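You operate a simulated robot arm through the tools that you are given. There is no shell and no other tool. Be economical: measure what you need, move in short steps, check, and stop when the job is done.

You are at the controls of a simulated robot arm. One attempt, no reset.

Task
Seal the top end of the square post with wax.
Fine: the red wax brush takes it from the wax pot and goes back; the lid goes on again. Set down upright: red wax brush. A coat counts when it lies all over at full strength: go over it till it gets no stronger.
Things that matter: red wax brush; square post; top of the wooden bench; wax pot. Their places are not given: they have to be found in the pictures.

The check looks at the end state, three seconds after you hand in, the way a careful person would. Anything else that was tipped, shoved, dropped, spilled or broken makes it a failure. A push-on lid holds only when it is set on centred and level and pressed home; a screw cap is set on level and turned clockwise until tight.

Robot
A 7-joint arm with a two-finger parallel gripper, fixed in place. Base frame: the origin is at the foot of the arm, x ahead of it, y to its left, z up. Lengths are in mm, angles in degrees, forces in N, time in s.
Its first joint turns from -166.0 to 166.0 degrees. Payload 4.4 kg.
The TCP is the grasp point between the finger pads, 23 mm short of the fingertips. In the tool frame z runs along the fingers and y along their closing line. Largest opening 94 mm; finger width 38, thickness 10; the body of the gripper, 54 by 96 mm, starts 39 mm behind the TCP.
Orientation is that of the tool frame in the base frame, as [roll, pitch, yaw] about the fixed x, y, z axes, in that order (R = Rz(yaw) Ry(pitch) Rx(roll)). With the fingers straight down and closing along the base's y, the tool's x points along the base's -x, its y along +y and its z along -z.

Tools
- The arm moves only by the tool jog_arm. Its argument "targets" is a list of rows, each an object (a shift or turn left out is 0, a gripper value left out holds the last) with "dr": the turn, a rotation vector about the base's x, y, z in units of 4 degrees (1.0 is 4 degrees), a list of three; "offset": the shift along the base's x, y, z in units of 25 mm (1.0 is 25 mm), a list of three; "fingers": the closure in counts, from 0 (fully open) to 255 (shut). In form: [{"dr": [ax, ay, az], "offset": [dx, dy, dz], "fingers": fingers}, ...]. A call has 1 to 20 rows; each row shifts and turns the commanded pose from where the row before left it. A call with a number of a shift or a turn outside -1 to 1 is refused whole. Each row takes 0.2 s and may step no farther than 50 mm and 8.6 degrees from the row before; otherwise, or with a gripper value out of range, the whole call is refused. Where a pose cannot be reached the arm comes as near as it can. A force on the tool above 40 N (or 10 N above the force at the start of the call, whichever is more), or a blocked arm, ends the call early, and 0.2 s more pass. The fingers move at their own pace (about 72 mm/s each) and stop on an object; they squeeze with about 37 N. The grip force told is the motor's: it shows also when the fingers shut on nothing. Time passes only in rows, and 0.2 s behind the last, so rows that do not move let the fingers close. It gives the time, the measured TCP pose, the force on the tool (base axes), the opening and the grip force at its end, in the units of the frame above (readings bear some noise), with the torque about the TCP (base axes, N m) and any sound that the robot's microphone picked up, and new pictures: "show" is both (left out), scene, wrist or none.
- Cameras (640 x 400 px; columns grow to the right, rows downward): "scene" is fixed at [400.4, 500, 1672.9]; the picture's right is [-0.55, -0.84, 0.00], its down [-0.53, 0.35, -0.77] and it looks along [0.64, -0.42, -0.64] (base axes); focal length 371 px, centre (320, 200). "wrist" rides on the gripper at [86, 16, -75] in the tool frame; the picture's right is [-0.18, 0.98, 0.00], its down [-0.58, -0.11, -0.81] and it looks along [-0.79, -0.15, 0.59] (tool axes); focal length 243 px, centre (320, 200).
- locate(camera, pixels): for up to 12 pixels [column, row] of the newest picture of that camera ("zoom" is the newest enlarged one), the place [x, y, z] in the base frame of the surface seen there, good to about 3 mm. The clock stands still meanwhile.
- inspect(camera, box): a new picture of the part [left, top, right, bottom] of that camera's present view, enlarged. The clock stands still meanwhile.
- finish_job(): hands the job in; it is judged then, once.

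Keep the steps short. Do not move on a guess: measure, check each grasp and each placing, and mend mistakes. In all there are 80 turns and 200 pictures (those below and enlarged ones count). Leave the gripper open and the arm clear of the work at the hand-in unless told otherwise, and finish with a single line.

The tools are called after "Emit:" as a command line: name --argument value ..., lists and objects as JSON in quotes. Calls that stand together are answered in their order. jog_arm: Moves the arm, as the interface text tells. Its arguments: {"type":"object","properties":{"targets":{"type":"array","items":{"type":"object","properties":{"dr":{"type":"array","items":{"type":"number"}},"offset":{"type":"array","items":{"type":"number"}},"fingers":{"type":"number"}}}},"show":{"type":"string","enum":["both","scene","wrist","none"]}},"required":["targets"]} The other tools are called the same way: locate (camera, pixels) gives the place of the surface under pixels of a picture; inspect (camera, box) takes an enlarged picture of a part of a camera's view; finish_job () hands the job in.

At the start:

```text
time_s: 0.0
position: [622.9, -15.8, 1379.5]
ee_rot: [-180.0, 0.1, 180.0]
ft_force: [0.1, 0.7, -0.2]
wrist_torque: [-0.02, 0.01, 0.0]
opening: 94.0
gripper_force: 0.1
```

scene: 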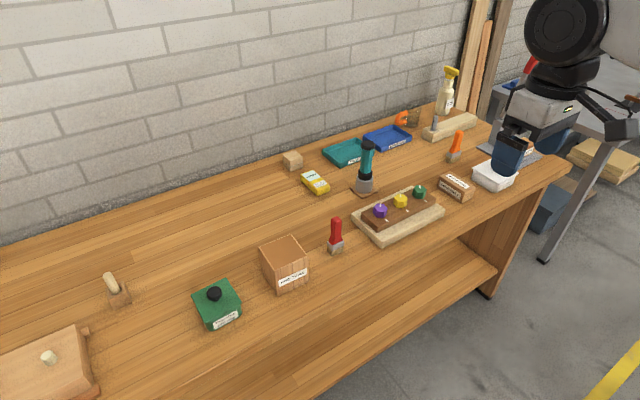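
wrist: 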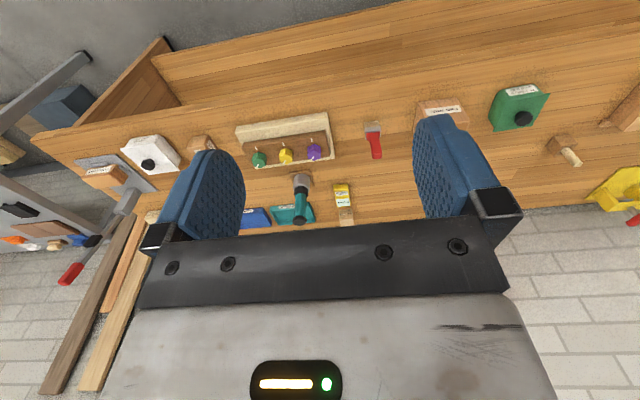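

I see a red brush near (336,236), a green pot with a knob at (217,303), a box/post at (284,263) and a white pot at (495,175). I'll enlarge these to read the labels.

Emit:
inspect --camera "scene" --box '[180, 200, 360, 340]'

Emit:
inspect --camera "scene" --box '[400, 60, 560, 210]'

Emit:
inspect --camera "scene" --box '[270, 120, 450, 250]'

Emit:
inspect --camera "scene" --box '[0, 250, 180, 400]'

```text
2.86 times, centred on (270, 270) of scene
```

zoom: 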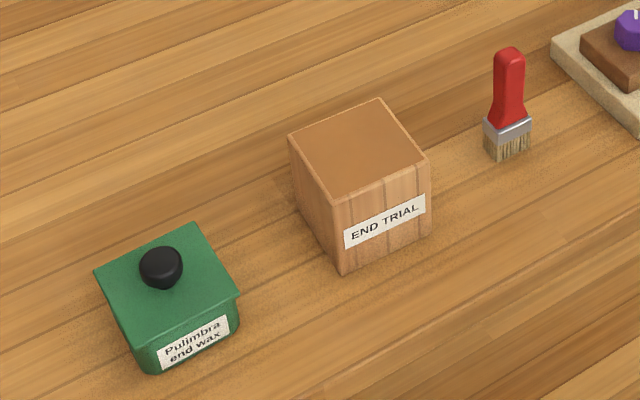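

```text
2.67 times, centred on (480, 135) of scene
```

zoom: 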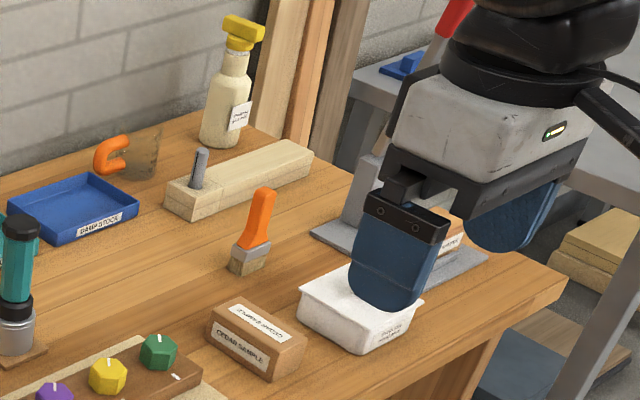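

```text
3.08 times, centred on (360, 185) of scene
```

zoom: 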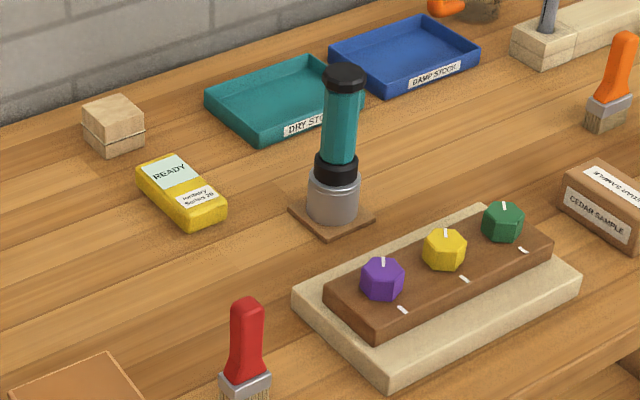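

```text
2.67 times, centred on (90, 325) of scene
```

zoom: 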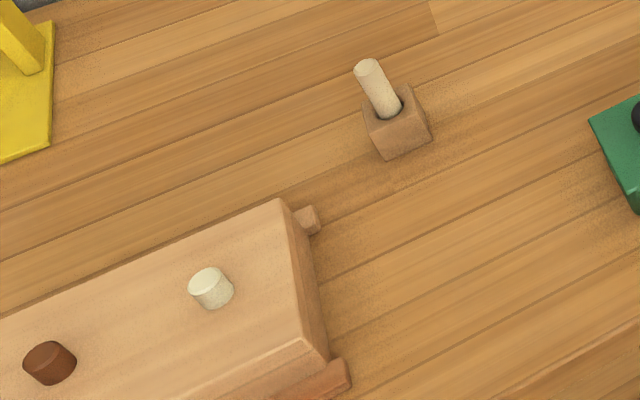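

The green pot reads "Pulimbra end wax" and the post "END TRIAL"; the red brush stands on its bristles. I'll locate the lid, post top and brush points in the scene picture.

Emit:
locate --camera "scene" --pixels '[[193, 295], [227, 280], [240, 302], [206, 318], [214, 290], [261, 248], [291, 236], [306, 255], [275, 268], [284, 252], [270, 315], [232, 320]]'

Emit:
locate --camera "scene" --pixels '[[336, 218], [336, 225], [336, 235], [331, 243], [342, 242], [335, 246], [330, 252], [334, 255], [342, 251], [345, 260], [495, 165], [320, 240]]'

Emit:
inspect --camera "scene" --box '[315, 205, 357, 265]'

Emit:
inspect --camera "scene" --box '[180, 265, 260, 335]'

```text
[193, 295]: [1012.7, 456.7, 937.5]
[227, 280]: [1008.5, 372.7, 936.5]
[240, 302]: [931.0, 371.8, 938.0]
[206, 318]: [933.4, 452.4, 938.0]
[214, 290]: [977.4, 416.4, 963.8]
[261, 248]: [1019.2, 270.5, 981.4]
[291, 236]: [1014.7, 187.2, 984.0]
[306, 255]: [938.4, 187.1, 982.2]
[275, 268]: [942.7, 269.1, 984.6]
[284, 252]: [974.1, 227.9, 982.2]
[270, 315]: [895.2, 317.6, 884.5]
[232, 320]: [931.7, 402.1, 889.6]
```

```text
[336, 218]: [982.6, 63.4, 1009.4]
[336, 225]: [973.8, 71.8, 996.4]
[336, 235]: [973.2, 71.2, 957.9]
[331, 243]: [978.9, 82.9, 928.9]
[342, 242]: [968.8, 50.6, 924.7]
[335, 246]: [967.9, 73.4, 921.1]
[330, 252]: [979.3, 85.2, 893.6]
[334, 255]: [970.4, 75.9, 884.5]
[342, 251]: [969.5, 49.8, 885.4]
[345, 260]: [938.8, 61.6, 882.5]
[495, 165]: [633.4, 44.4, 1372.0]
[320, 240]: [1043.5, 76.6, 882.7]
```

```text
6.67 times, centred on (336, 235) of scene
```

zoom: 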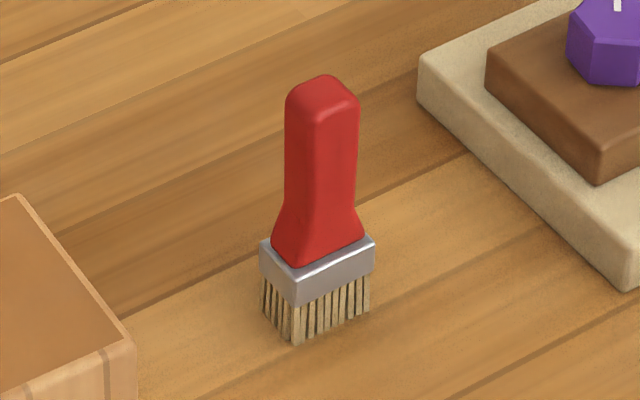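

```text
5.71 times, centred on (220, 300) of scene
```

zoom: 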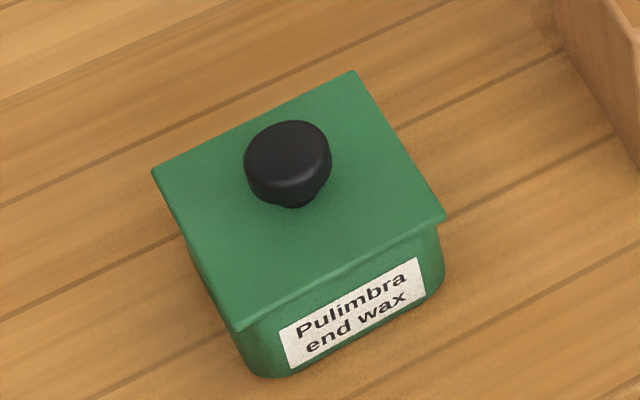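

Bench top is z≈883, lid top ≈937, post top ≈983. I'll measure the knob (zoom) and the free bench area and front edge.

Emit:
locate --camera "zoom" --pixels '[[288, 135], [288, 150], [250, 165], [328, 165], [290, 190], [288, 123], [158, 174], [353, 74], [440, 216], [238, 324], [350, 330], [295, 201]]'

Emit:
locate --camera "scene" --pixels '[[250, 365], [300, 340], [340, 300], [370, 300], [200, 260], [170, 280], [150, 330], [240, 240], [340, 265], [120, 295], [283, 160], [160, 380]]'

```text
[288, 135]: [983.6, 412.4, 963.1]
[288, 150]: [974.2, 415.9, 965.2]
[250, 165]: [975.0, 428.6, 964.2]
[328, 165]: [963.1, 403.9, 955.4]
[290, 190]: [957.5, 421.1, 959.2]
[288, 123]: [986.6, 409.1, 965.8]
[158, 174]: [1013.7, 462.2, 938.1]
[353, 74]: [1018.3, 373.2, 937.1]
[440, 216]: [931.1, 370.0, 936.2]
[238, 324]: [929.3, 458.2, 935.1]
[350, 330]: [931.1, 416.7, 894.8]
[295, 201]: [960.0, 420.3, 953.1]
```

```text
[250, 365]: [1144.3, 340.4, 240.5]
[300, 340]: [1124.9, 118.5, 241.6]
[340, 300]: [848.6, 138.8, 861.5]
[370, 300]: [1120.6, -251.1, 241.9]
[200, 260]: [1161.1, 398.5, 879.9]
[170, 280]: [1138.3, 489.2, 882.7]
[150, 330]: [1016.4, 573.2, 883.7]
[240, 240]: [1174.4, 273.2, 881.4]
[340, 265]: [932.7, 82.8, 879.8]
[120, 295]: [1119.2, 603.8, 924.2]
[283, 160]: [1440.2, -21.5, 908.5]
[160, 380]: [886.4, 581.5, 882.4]
```

Lid centre ≈ (973,416), knob ≈ 30 mm wide, top z≈965; lid roughly square to the axes. The bench near (905,135) in front of and between brush and post is free for the lid. First I move above the knob at z≈1100 to check reach.

Emit:
jog_arm --targets '[{"offset": [0.7, 0.864, -0.56], "fingers": 0}, {"offset": [0.7, 0.864, -0.56]}, {"offset": [0.7, 0.864, -0.56]}, {"offset": [0.7, 0.864, -0.56]}, {"offset": [0.7, 0.864, -0.56]}, {"offset": [0.7, 0.864, -0.56]}, {"offset": [0.7, 0.864, -0.56]}, {"offset": [0.7, 0.864, -0.56]}, {"offset": [0.7, 0.864, -0.56]}, {"offset": [0.7, 0.864, -0.56]}, {"offset": [0.7, 0.864, -0.56]}, {"offset": [0.7, 0.864, -0.56]}, {"offset": [0.7, 0.864, -0.56]}, {"offset": [0.7, 0.864, -0.56]}, {"offset": [0.7, 0.864, -0.56]}, {"offset": [0.7, 0.864, -0.56]}, {"offset": [0.7, 0.864, -0.56]}, {"offset": [0.7, 0.864, -0.56]}, {"offset": [0.7, 0.864, -0.56]}, {"offset": [0.7, 0.864, -0.56]}]'

```text
time_s: 4.2
position: [973.3, 417.7, 1099.7]
ee_rot: [-180.0, 0.2, 180.0]
ft_force: [1.1, 0.0, 1.1]
wrist_torque: [-0.02, -0.01, -0.01]
opening: 94.0
gripper_force: 0.0
```

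scene: 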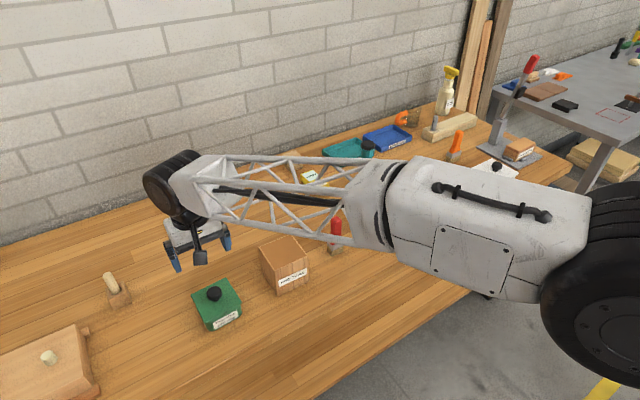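
wrist: 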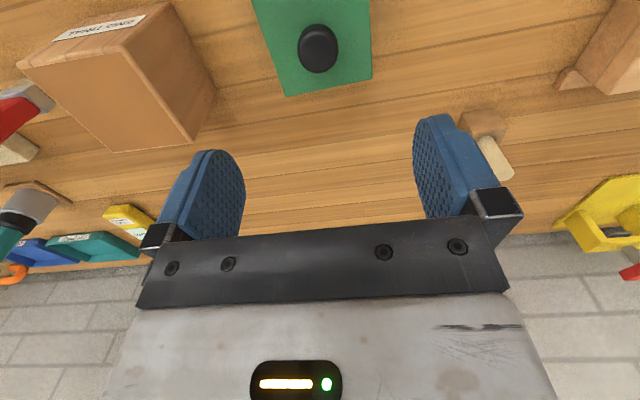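

Reached. I measure the knob and lid again in the wrist view before coming down.

Emit:
locate --camera "wrist" --pixels '[[318, 40], [318, 30], [300, 45], [337, 45], [318, 68], [287, 94], [370, 78], [330, 87]]'

Emit:
inspect --camera "wrist" --box '[240, 0, 400, 100]'

```text
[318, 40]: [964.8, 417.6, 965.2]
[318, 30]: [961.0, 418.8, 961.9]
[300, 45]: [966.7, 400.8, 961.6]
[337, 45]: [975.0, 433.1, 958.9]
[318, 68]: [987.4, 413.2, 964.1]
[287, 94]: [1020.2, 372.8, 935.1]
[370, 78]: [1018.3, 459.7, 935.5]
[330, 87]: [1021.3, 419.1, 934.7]
```

```text
4.00 times, centred on (320, 50) of wrist
```

zoom: 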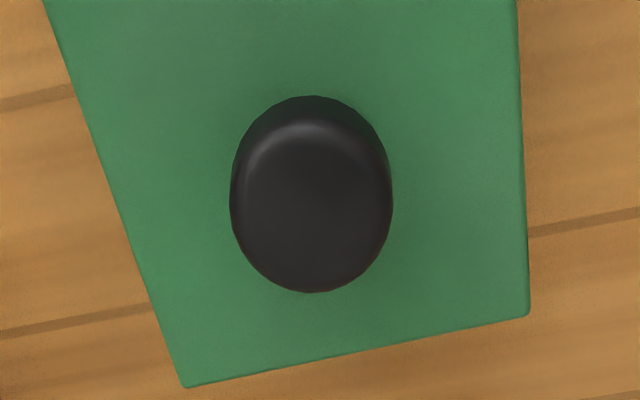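

Knob centre ≈ (974,416). I come straight down to z≈965 with open fingers and then close.

Emit:
jog_arm --targets '[{"offset": [0.02, -0.06, -0.9]}, {"offset": [0, 0, -0.9]}, {"offset": [0, 0, -0.9]}, {"offset": [0, 0, -0.9]}, {"offset": [0, 0, -0.9]}, {"offset": [0, 0, -0.45]}, {"offset": [0, 0, -0.43]}, {}]'

```text
time_s: 6.0
position: [974.1, 414.9, 963.8]
ee_rot: [180.0, 0.0, -179.9]
ft_force: [-0.1, -0.8, 0.7]
wrist_torque: [-0.02, -0.01, -0.01]
opening: 94.0
gripper_force: 0.2
```

scene: 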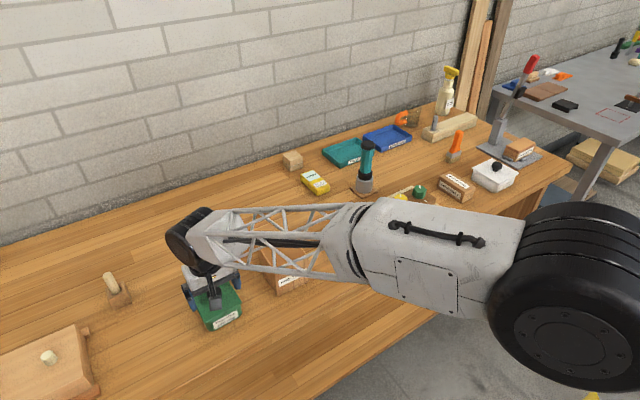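
wrist: 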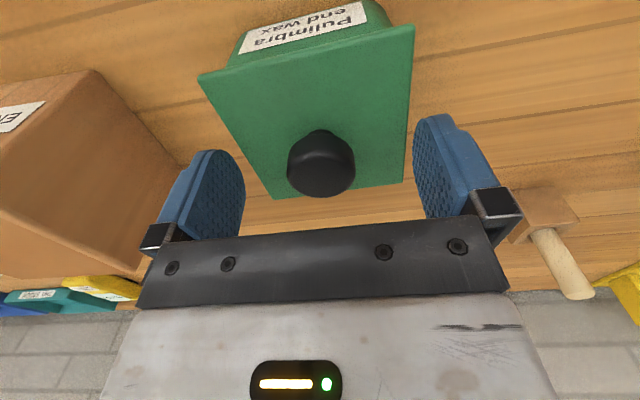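

The fingers straddle the knob. I close and wait.

Emit:
jog_arm --targets '[{"fingers": 255}, {}, {}, {}, {}]'

```text
time_s: 7.2
position: [975.2, 415.5, 963.8]
ee_rot: [179.9, 0.0, -180.0]
ft_force: [-0.2, 0.4, -0.3]
wrist_torque: [0.02, -0.02, 0.0]
opening: 32.1
gripper_force: 37.3
heard: snap
```

scene: 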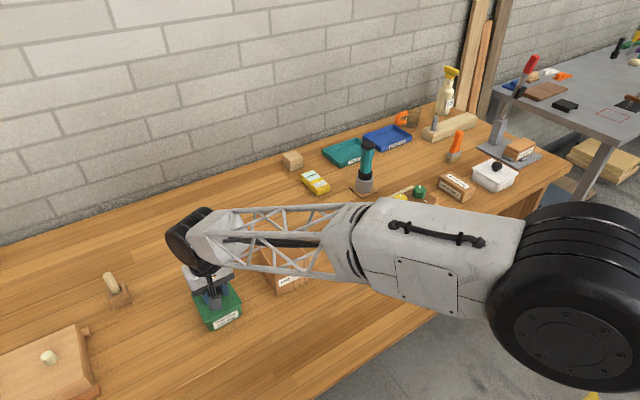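
wrist: 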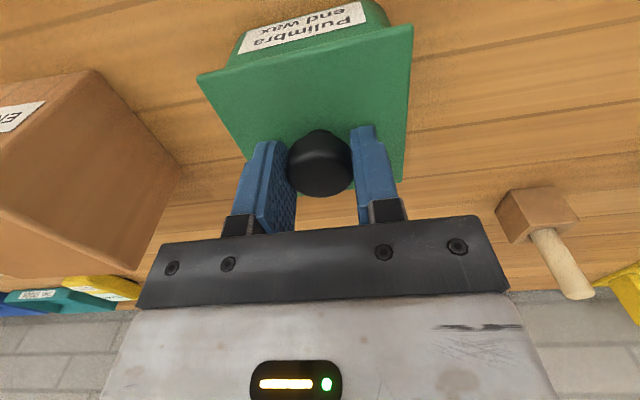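

Knob gripped at 32 mm; a snap was heard (lid latch perhaps). I lift gently by 20 mm in small rows.

Emit:
jog_arm --targets '[{"offset": [0, 0, 0.1]}, {"offset": [0, 0, 0.1]}, {"offset": [0, 0, 0.2]}, {"offset": [0, 0, 0.4]}, {}]'

```text
time_s: 8.4
position: [975.0, 416.4, 984.2]
ee_rot: [179.9, 0.1, 180.0]
ft_force: [-0.4, -0.3, -0.9]
wrist_torque: [-0.02, -0.01, 0.0]
opening: 32.2
gripper_force: 37.1
```

scene: 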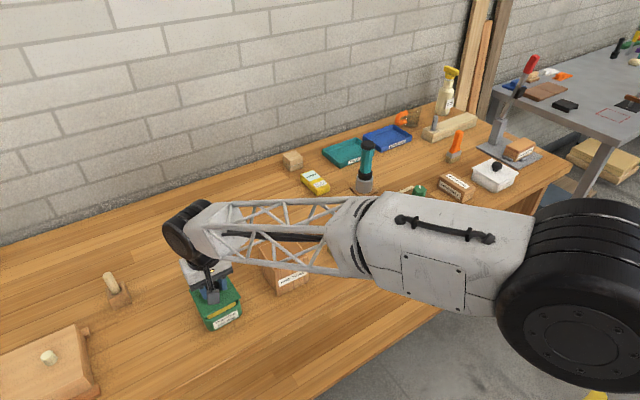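
wrist: 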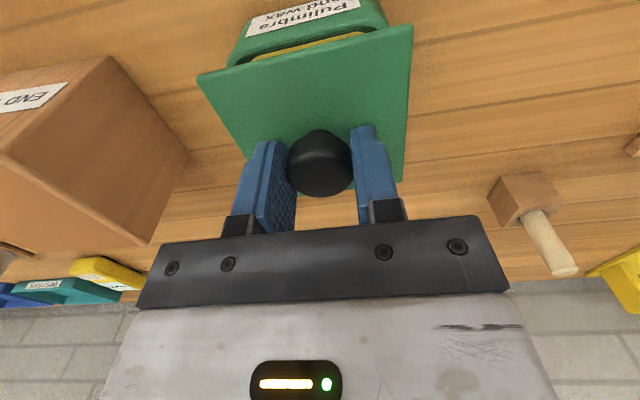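

The lid is off and the pot stayed. I carry it up, over to (905,137), and down to z≈950.

Emit:
jog_arm --targets '[{"offset": [0, 0, 0.95]}, {"offset": [0, 0, 0.95]}, {"offset": [0, 0, 0.95]}, {"offset": [0, 0, 0.95]}, {"offset": [0, 0, 0.95]}, {"offset": [-0.233, -0.93, 0]}, {"offset": [-0.233, -0.93, 0]}, {"offset": [-0.233, -0.93, 0]}, {"offset": [-0.233, -0.93, 0]}, {"offset": [-0.233, -0.93, 0]}, {"offset": [-0.233, -0.93, 0]}, {"offset": [-0.233, -0.93, 0]}, {"offset": [-0.233, -0.93, 0]}, {"offset": [-0.233, -0.93, 0]}, {"offset": [-0.233, -0.93, 0]}, {"offset": [-0.233, -0.93, 0]}, {"offset": [-0.233, -0.93, 0]}, {}]'

```text
time_s: 12.2
position: [903.2, 136.7, 1103.2]
ee_rot: [-180.0, 0.0, 180.0]
ft_force: [-0.5, 0.0, -1.0]
wrist_torque: [-0.01, -0.04, 0.03]
opening: 32.3
gripper_force: 37.0
```

scene: 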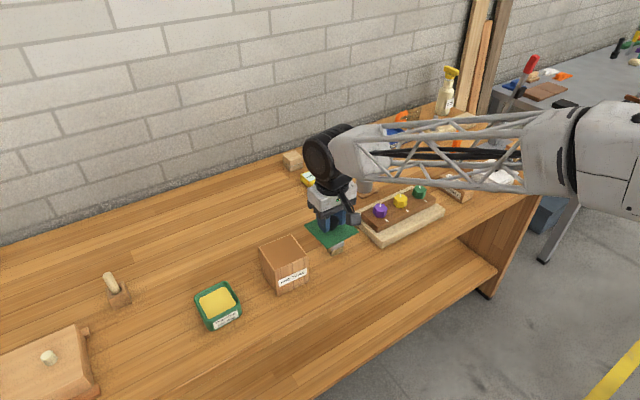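
wrist: 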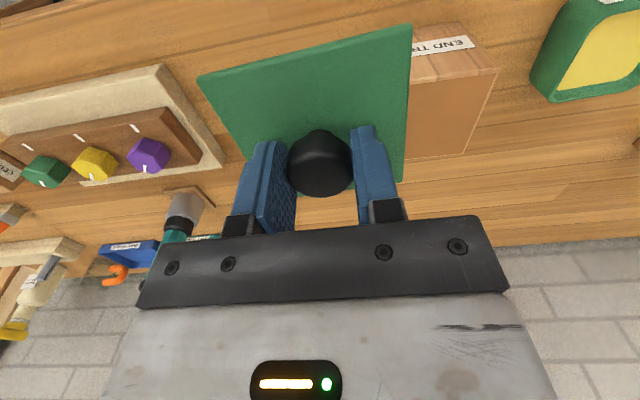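

I check the clearance to the stone slab's near corner and measure the open pot.

Emit:
locate --camera "scene" --pixels '[[354, 216], [380, 240], [218, 302], [210, 296], [228, 292], [234, 308], [211, 313], [197, 297], [231, 283], [241, 304], [208, 322], [343, 248]]'

Emit:
inspect --camera "scene" --box '[180, 265, 260, 335]'

```text
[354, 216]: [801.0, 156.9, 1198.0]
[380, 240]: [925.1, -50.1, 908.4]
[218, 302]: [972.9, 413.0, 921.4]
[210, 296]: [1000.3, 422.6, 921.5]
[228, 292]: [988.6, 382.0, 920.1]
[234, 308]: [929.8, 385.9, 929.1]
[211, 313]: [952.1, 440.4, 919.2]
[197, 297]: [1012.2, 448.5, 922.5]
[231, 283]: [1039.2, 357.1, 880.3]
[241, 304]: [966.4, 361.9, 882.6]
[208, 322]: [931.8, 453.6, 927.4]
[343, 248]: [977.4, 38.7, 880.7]
```

```text
5.71 times, centred on (220, 300) of scene
```

zoom: 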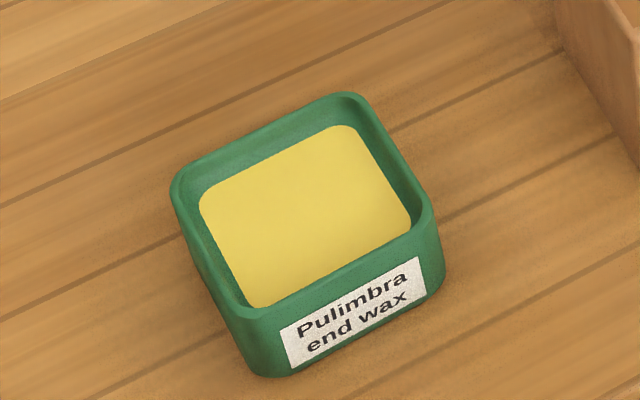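

Slab is at y<-50, clear. Wax surface z≈920, rim ≈930. I lower the lid to z≈936.

Emit:
jog_arm --targets '[{"offset": [0.05, 0, -0.95]}, {"offset": [0, 0, -0.95]}, {"offset": [0, 0, -0.95]}, {"offset": [0, 0, -0.95]}, {"offset": [0, 0, -0.95]}, {"offset": [0, 0, -0.95]}, {"offset": [0, 0, -0.95]}, {}]'

Emit:
jog_arm --targets '[{"offset": [0, 0, -0.12]}, {"offset": [0, 0, -0.12]}, {}]' --show "none"

```text
time_s: 13.4
position: [909.3, 138.0, 1003.3]
ee_rot: [179.9, 0.5, -179.9]
ft_force: [0.4, -3.2, 11.6]
wrist_torque: [0.46, -0.3, -0.08]
opening: 32.3
gripper_force: 37.1
stopped in row 5: the force on the tool passed its limit at 54 N (the readings are from after the stop); the commanded pose is now the measured one
```

scene: 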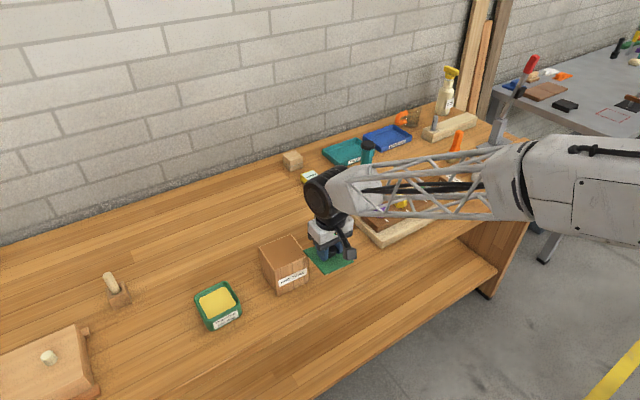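
wrist: 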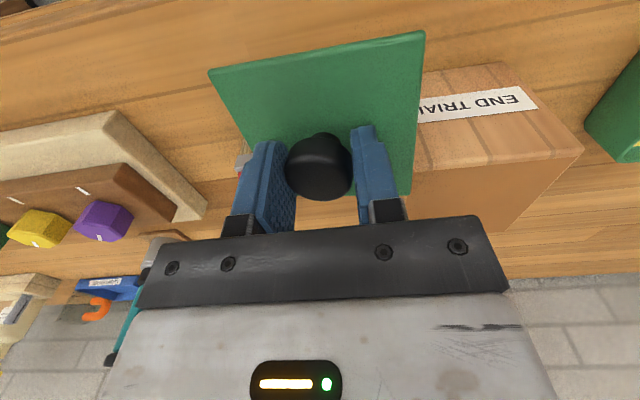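

```text
time_s: 13.9
position: [909.1, 137.0, 1002.1]
ee_rot: [180.0, 0.7, 179.9]
ft_force: [0.0, -1.1, 8.3]
wrist_torque: [0.34, -0.17, -0.07]
opening: 32.4
gripper_force: 37.2
stopped in row 2: the force on the tool passed its limit at 44 N (the readings are from after the stop); the commanded pose is now the measured one
```

The lid touched something, likely the post's corner; I should have kept more margin. I raise straight up and look.

Emit:
jog_arm --targets '[{"offset": [0, 0, 0.5]}, {"offset": [0, 0, 0.9]}, {"offset": [0, 0, 0.9]}, {"offset": [0, 0, 0.9]}, {}]'

Emit:
inspect --camera "scene" --box '[240, 180, 400, 300]'

Emit:
inspect --camera "wrist" --box '[180, 0, 500, 240]'

```text
time_s: 15.1
position: [908.3, 137.3, 1082.0]
ee_rot: [179.9, 0.7, 180.0]
ft_force: [-1.2, 0.6, -0.3]
wrist_torque: [0.01, -0.01, 0.0]
opening: 32.2
gripper_force: 36.5
```

scene: 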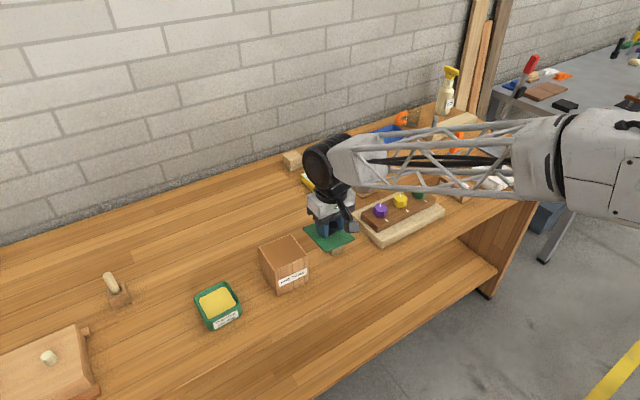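
wrist: 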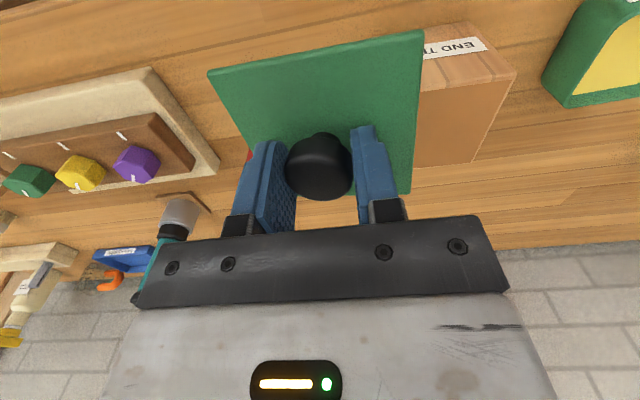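

```text
3.33 times, centred on (320, 240) of scene
```

zoom: 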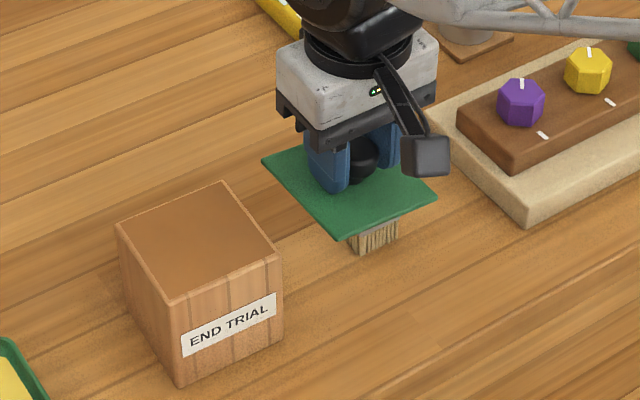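

```text
1.67 times, centred on (340, 120) of wrist
```

zoom: 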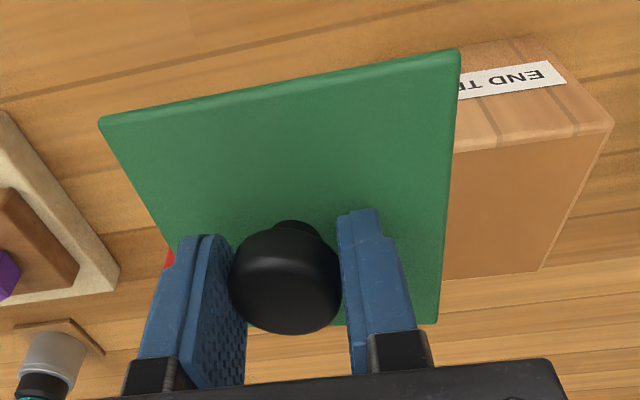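

The lid brushed the post's near corner at (934,182); post and brush images are unmoved. I'll use the clear spot (898,30) instead, well away from the post, and look before descending.

Emit:
jog_arm --targets '[{"offset": [-0.08, -0.856, 0]}, {"offset": [-0.08, -0.856, 0]}, {"offset": [-0.08, -0.856, 0]}, {"offset": [-0.08, -0.856, 0]}, {"offset": [-0.08, -0.856, 0]}, {}]'

Emit:
locate --camera "scene" --pixels '[[261, 248], [291, 236], [306, 255], [275, 268], [335, 246], [334, 255]]'

Emit:
inspect --camera "scene" --box '[280, 170, 440, 290]'

Emit:
inspect --camera "wrist" --box '[180, 0, 500, 240]'

```text
time_s: 16.5
position: [899.6, 30.2, 1081.6]
ee_rot: [179.9, 0.6, 180.0]
ft_force: [0.1, 0.3, -0.8]
wrist_torque: [-0.01, -0.03, 0.01]
opening: 32.3
gripper_force: 37.0
```

scene: 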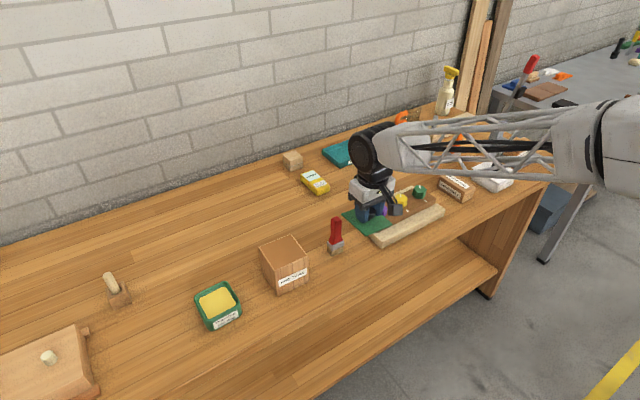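
wrist: 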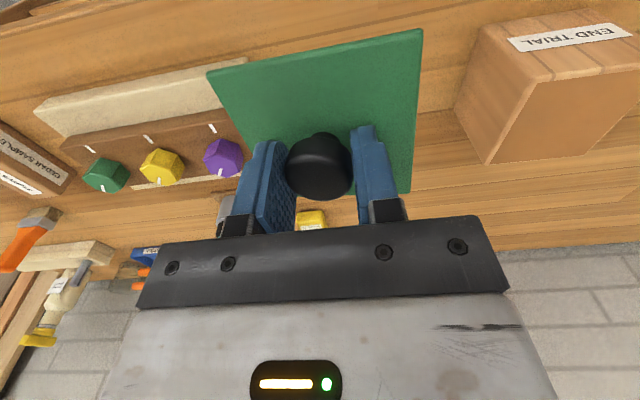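

```text
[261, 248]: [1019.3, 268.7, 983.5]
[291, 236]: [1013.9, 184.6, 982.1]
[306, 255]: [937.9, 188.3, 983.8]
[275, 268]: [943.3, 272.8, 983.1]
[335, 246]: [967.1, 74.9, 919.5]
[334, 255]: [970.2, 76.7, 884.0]
```

```text
3.33 times, centred on (360, 230) of scene
```

zoom: 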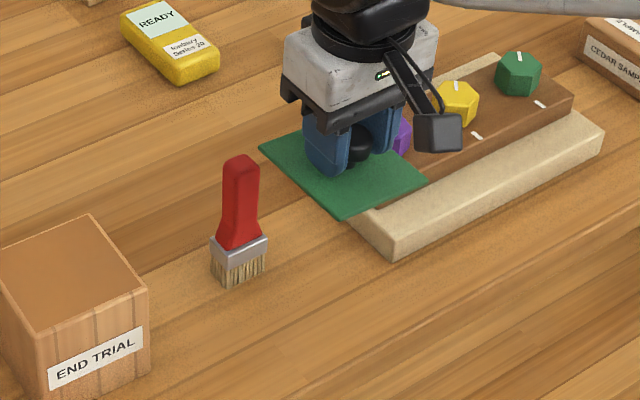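

```text
1.67 times, centred on (340, 120) of wrist
```

zoom: 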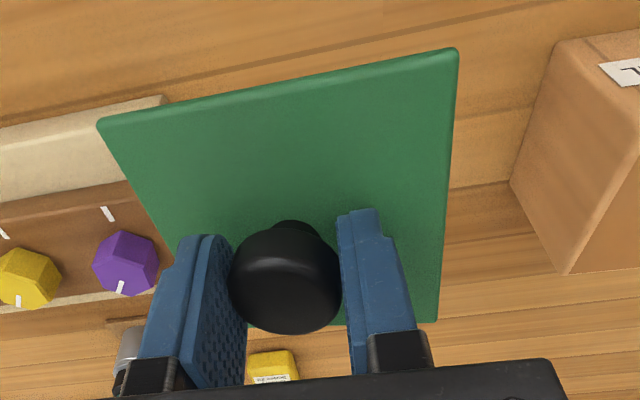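

Post and brush are where they were. I descend to z≈945 here.

Emit:
jog_arm --targets '[{"offset": [0, 0, -0.9]}, {"offset": [0, 0, -0.9]}, {"offset": [0, 0, -0.9]}, {"offset": [0, 0, -0.9]}, {"offset": [0, 0, -0.9]}, {"offset": [0, 0, -0.9]}, {}]'

```text
time_s: 18.1
position: [898.4, 31.1, 944.3]
ee_rot: [179.8, 0.7, 180.0]
ft_force: [0.1, 0.3, 0.2]
wrist_torque: [-0.01, -0.05, 0.01]
opening: 32.1
gripper_force: 37.2
```

scene: 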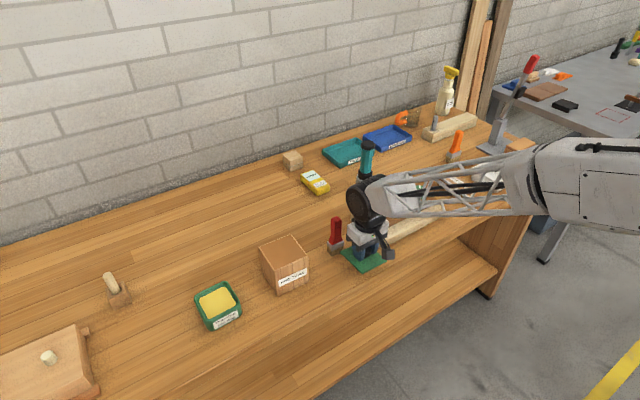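
wrist: 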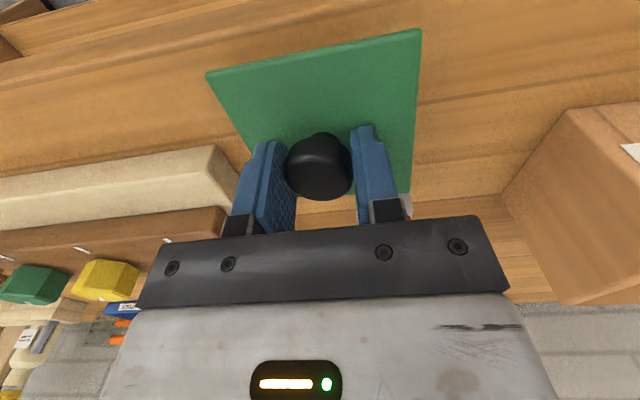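

Clear. Now slow small steps until the lid touches the bench.

Emit:
jog_arm --targets '[{"offset": [0, 0, -0.16]}, {"offset": [0, 0, -0.16]}, {"offset": [0, 0, -0.16]}, {"offset": [0, 0, -0.12]}, {}]' --show "none"

```text
time_s: 19.3
position: [898.3, 30.2, 931.5]
ee_rot: [179.9, 0.7, -179.9]
ft_force: [0.0, 0.7, 0.0]
wrist_torque: [0.02, 0.0, -0.02]
opening: 32.0
gripper_force: 36.8
```

Emit:
jog_arm --targets '[{"offset": [0, 0, -0.08]}, {"offset": [0, 0, -0.08]}, {"offset": [0, 0, -0.08]}, {"offset": [0, 0, -0.08]}, {"offset": [0, 0, -0.06]}, {}]' --show "wrist"

```text
time_s: 20.7
position: [899.4, 31.2, 923.2]
ee_rot: [179.9, 0.8, -179.9]
ft_force: [2.2, 2.5, 11.8]
wrist_torque: [-0.29, 0.31, -0.01]
opening: 32.1
gripper_force: 36.7
```

wrist: 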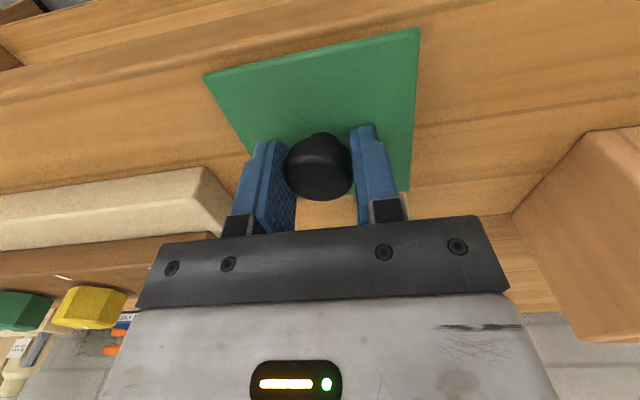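

Contact at z≈923. I open the fingers and, once open, rise.

Emit:
jog_arm --targets '[{"fingers": 200}, {"fingers": 120}, {"fingers": 0}, {}, {}, {"offset": [0, 0, 0.5]}, {"offset": [0, 0, 0.9]}, {"offset": [0, 0, 0.9]}, {"offset": [0, 0, 0.9]}, {"offset": [0, 0, 0.9]}, {"offset": [0, 0, 0.9]}, {"offset": [0, 0, 0.9]}, {"offset": [0, 0, 0.9]}, {}]'

```text
time_s: 23.7
position: [899.0, 31.6, 1090.7]
ee_rot: [179.8, 0.7, 179.9]
ft_force: [0.3, 0.9, 0.3]
wrist_torque: [-0.04, 0.04, 0.0]
opening: 94.0
gripper_force: 0.0
```

scene: 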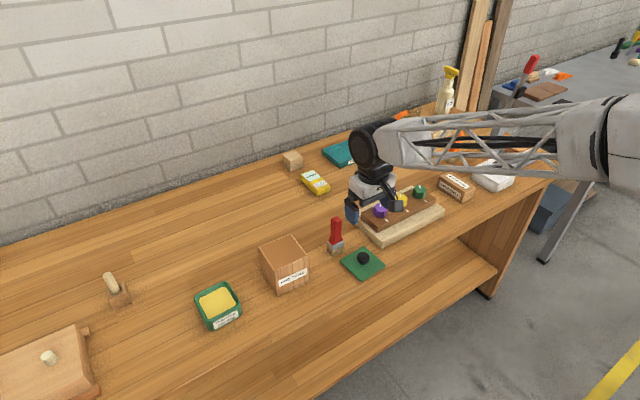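
wrist: 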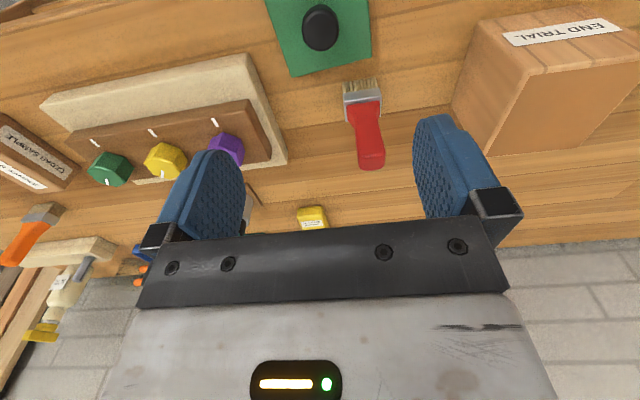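

Lid lies flat. Next the brush: I enlarge it in both views to measure its handle.

Emit:
inspect --camera "wrist" --box '[320, 70, 400, 180]'

Emit:
locate --camera "zoom" --pixels '[[320, 345], [300, 330], [350, 330], [318, 200], [285, 230], [335, 220], [260, 130], [375, 120]]'

Emit:
inspect --camera "scene" --box '[315, 205, 357, 265]'

Emit:
locate --camera "zoom" --pixels '[[322, 85], [290, 105], [355, 105], [290, 160], [320, 165], [354, 160], [285, 205], [358, 205], [262, 245], [372, 240], [300, 265], [296, 335]]'

```text
3.64 times, centred on (360, 125) of wrist
```

zoom: 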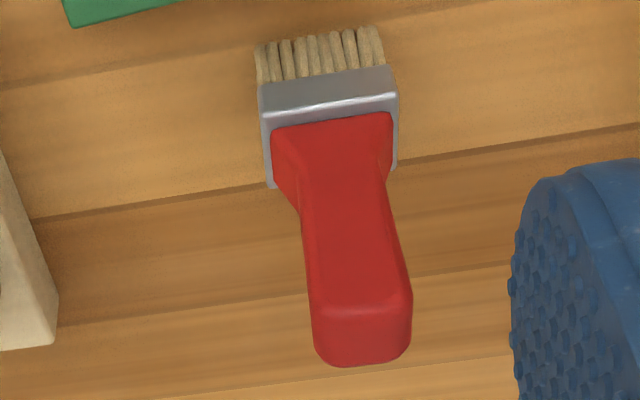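

```text
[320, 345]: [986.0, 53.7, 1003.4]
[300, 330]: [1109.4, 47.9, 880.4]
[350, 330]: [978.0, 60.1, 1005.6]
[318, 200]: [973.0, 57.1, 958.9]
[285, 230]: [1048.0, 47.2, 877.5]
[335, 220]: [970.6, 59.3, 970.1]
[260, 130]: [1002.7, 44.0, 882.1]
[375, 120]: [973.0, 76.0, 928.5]
```

```text
6.67 times, centred on (336, 235) of scene
```

zoom: 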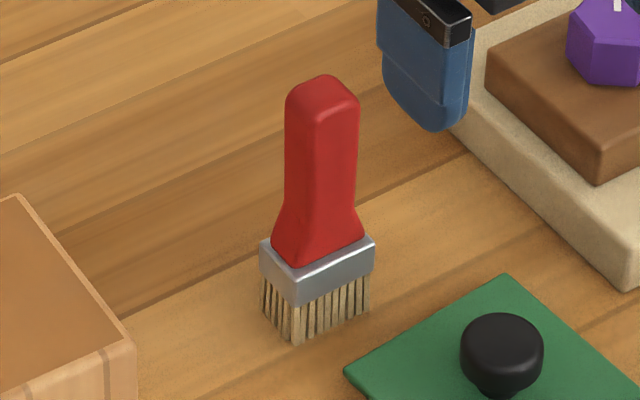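

```text
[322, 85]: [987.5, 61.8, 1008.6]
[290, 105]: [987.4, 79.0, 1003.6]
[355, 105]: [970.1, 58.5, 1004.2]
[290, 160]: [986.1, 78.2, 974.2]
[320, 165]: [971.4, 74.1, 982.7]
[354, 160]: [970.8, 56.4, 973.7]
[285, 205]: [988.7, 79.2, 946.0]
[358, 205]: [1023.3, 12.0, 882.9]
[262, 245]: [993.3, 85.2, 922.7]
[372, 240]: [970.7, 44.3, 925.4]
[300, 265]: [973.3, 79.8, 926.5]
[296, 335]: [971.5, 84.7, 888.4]
```

Handle: y 55–78 (centre 67), x 970–990 (centre 980), top z 1010; ferrule 910–927. I move over it at z≈1090, correcting the small tilt, then descend to z≈982.

Emit:
jog_arm --targets '[{"offset": [0.81, 0.354, 0], "dr": [-0.04, 0.17, 0]}, {"offset": [0.81, 0.354, 0]}, {"offset": [0.81, 0.354, 0]}, {"offset": [0.81, 0.354, 0]}, {}]'

```text
time_s: 24.9
position: [979.2, 66.1, 1093.2]
ee_rot: [-179.9, -0.1, 180.0]
ft_force: [-1.0, -0.4, -0.5]
wrist_torque: [0.01, -0.01, 0.01]
opening: 93.8
gripper_force: 0.1
```

scene: 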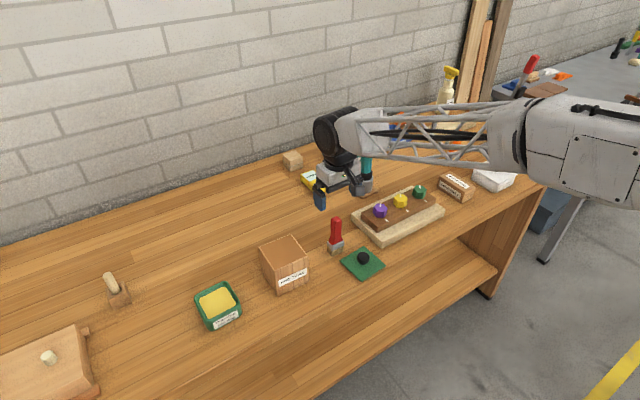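
wrist: 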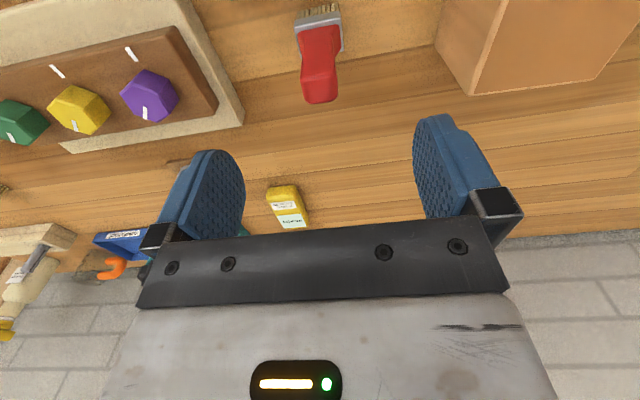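

Brush is centred between the fingers. I descend to z≈982.

Emit:
jog_arm --targets '[{"offset": [0.04, 0.04, -0.9]}, {"offset": [0, 0, -0.9]}, {"offset": [0, 0, -0.9]}, {"offset": [0, 0, -0.9]}, {"offset": [0, 0, -0.85]}, {}]'

```text
time_s: 26.3
position: [979.7, 66.7, 980.1]
ee_rot: [-179.9, 0.0, 180.0]
ft_force: [0.1, 1.4, 0.0]
wrist_torque: [-0.02, 0.03, 0.0]
opening: 94.0
gripper_force: 0.1
```

scene: 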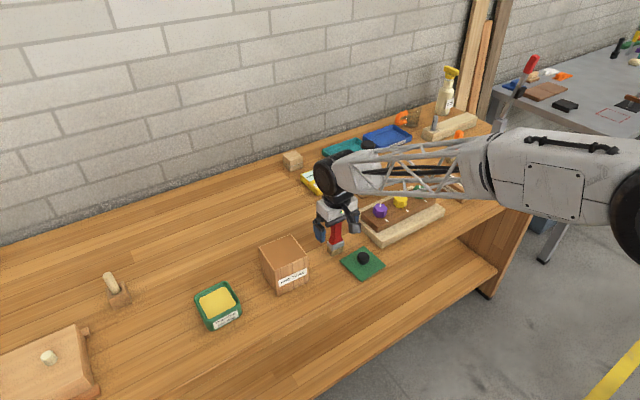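
wrist: 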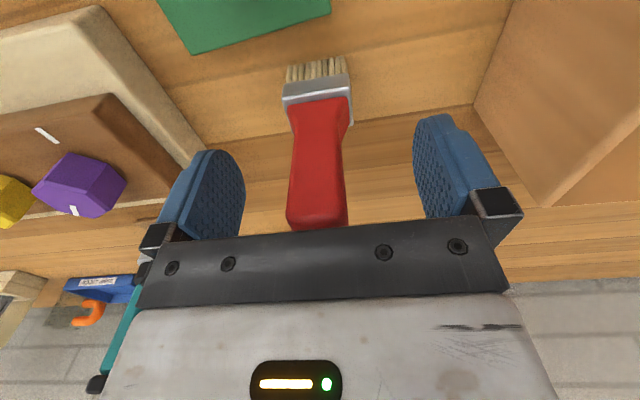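

The handle is between the pads. I close on it.

Emit:
jog_arm --targets '[{"fingers": 120}, {"fingers": 170}, {"fingers": 200}, {"fingers": 255}, {}, {}]' --show "wrist"

```text
time_s: 27.7
position: [979.4, 66.3, 981.3]
ee_rot: [-179.8, 0.0, -180.0]
ft_force: [0.5, 0.7, -0.1]
wrist_torque: [0.0, 0.05, 0.05]
opening: 25.3
gripper_force: 36.8
```

wrist: 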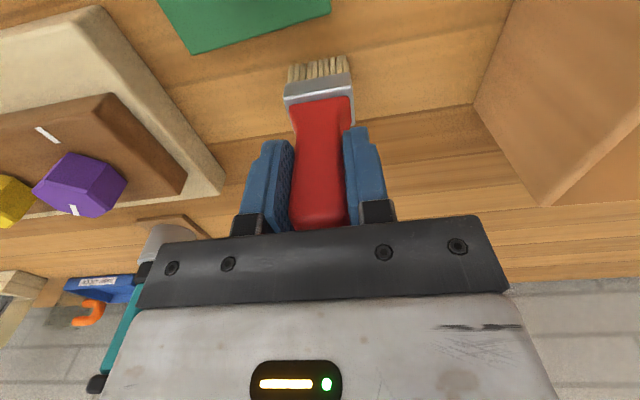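

Gripped at 25 mm (standing TCP z≈981). I lift to z≈1120 and travel over to the pot centre (972,414).

Emit:
jog_arm --targets '[{"offset": [0, 0, 0.4]}, {"offset": [0, 0, 0.9]}, {"offset": [0, 0, 0.9]}, {"offset": [0, 0, 0.9]}, {"offset": [0, 0, 0.9]}, {"offset": [0, 0, 0.9]}, {"offset": [0, 0, 0.7]}, {}]'

Emit:
jog_arm --targets '[{"offset": [-0.02, 0.993, 0]}, {"offset": [-0.02, 0.993, 0]}, {"offset": [-0.02, 0.993, 0]}, {"offset": [-0.02, 0.993, 0]}, {"offset": [-0.02, 0.993, 0]}, {"offset": [-0.02, 0.993, 0]}, {"offset": [-0.02, 0.993, 0]}, {"offset": [-0.02, 0.993, 0]}, {"offset": [-0.02, 0.993, 0]}, {"offset": [-0.02, 0.993, 0]}, {"offset": [-0.02, 0.993, 0]}, {"offset": [-0.02, 0.993, 0]}, {"offset": [-0.02, 0.993, 0]}, {"offset": [-0.02, 0.993, 0]}, {}]'

```text
time_s: 29.5
position: [981.2, 66.2, 1120.7]
ee_rot: [-179.9, 0.0, 180.0]
ft_force: [0.0, -0.6, -0.4]
wrist_torque: [0.0, -0.01, 0.03]
opening: 25.7
gripper_force: 36.6
```

scene: 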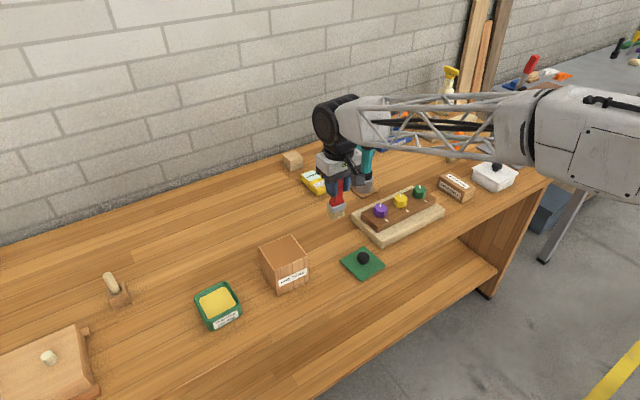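
wrist: 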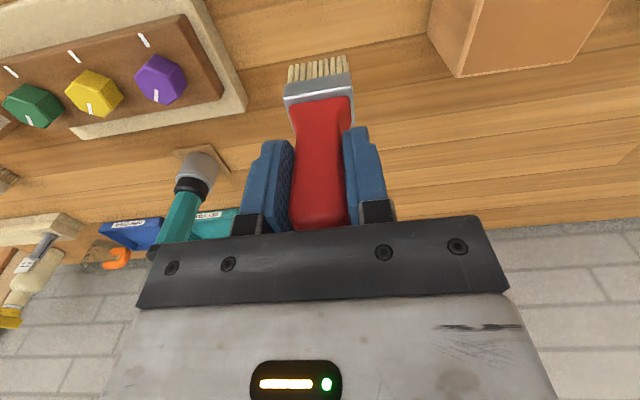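

```text
time_s: 32.7
position: [972.9, 412.7, 1119.6]
ee_rot: [-179.9, 0.1, 179.8]
ft_force: [-0.3, 0.3, -0.6]
wrist_torque: [0.0, -0.01, 0.0]
opening: 25.4
gripper_force: 36.9
```

scene: 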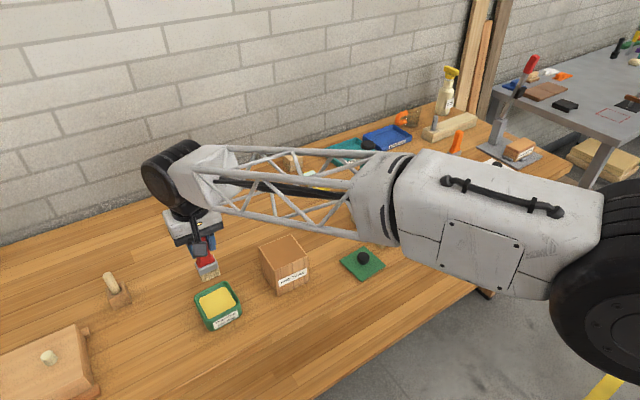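
wrist: 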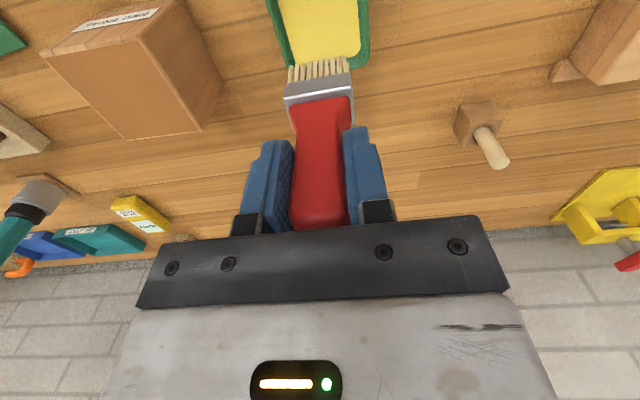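

Brush is over the wax. I lower to put the bristle tips some mm into the wax (TCP ≈1012) and watch the force.

Emit:
jog_arm --targets '[{"offset": [0, 0.04, -0.9]}, {"offset": [0, 0, -0.9]}, {"offset": [0, 0, -0.9]}, {"offset": [0, 0, -0.7]}, {"offset": [0, 0, -0.3]}, {"offset": [0, 0, -0.3]}, {"offset": [0, 0, -0.3]}, {}]'

Emit:
inspect --camera "scene" --box '[170, 220, 270, 340]'

```text
time_s: 34.5
position: [974.3, 413.9, 1017.4]
ee_rot: [180.0, 0.3, 179.9]
ft_force: [1.8, -3.1, 34.6]
wrist_torque: [-0.5, -0.25, 0.03]
opening: 26.0
gripper_force: 37.7
```

scene: 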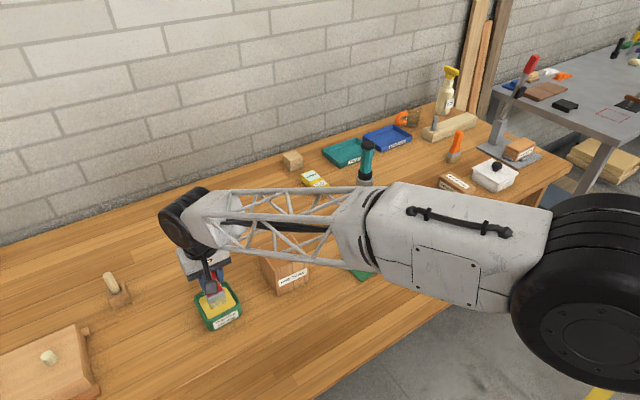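
wrist: 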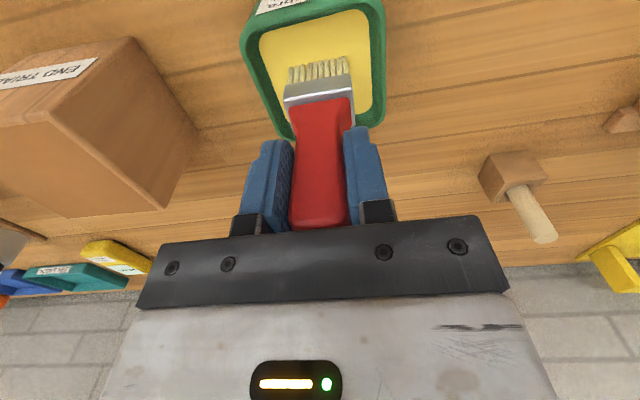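

```text
3.33 times, centred on (220, 280) of scene
```

zoom: 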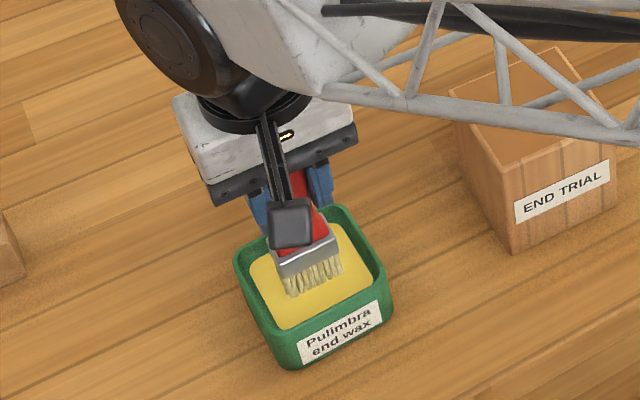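

Bristles are on the wax, but the force (35 N) is too much. I ease up 4 mm and work the brush gently ±10 mm to load it.

Emit:
jog_arm --targets '[{"offset": [0, 0, 0.2]}, {"offset": [-0.2, 0, 0]}, {"offset": [-0.2, 0, 0]}, {"offset": [0.3, 0, 0]}, {"offset": [0.3, 0, 0]}, {"offset": [-0.2, 0, 0]}, {}]' --show "none"

```text
time_s: 36.1
position: [973.3, 415.3, 1017.5]
ee_rot: [-180.0, 0.0, 180.0]
ft_force: [-0.2, -0.3, -1.3]
wrist_torque: [0.02, -0.04, -0.02]
opening: 25.7
gripper_force: 36.7
```

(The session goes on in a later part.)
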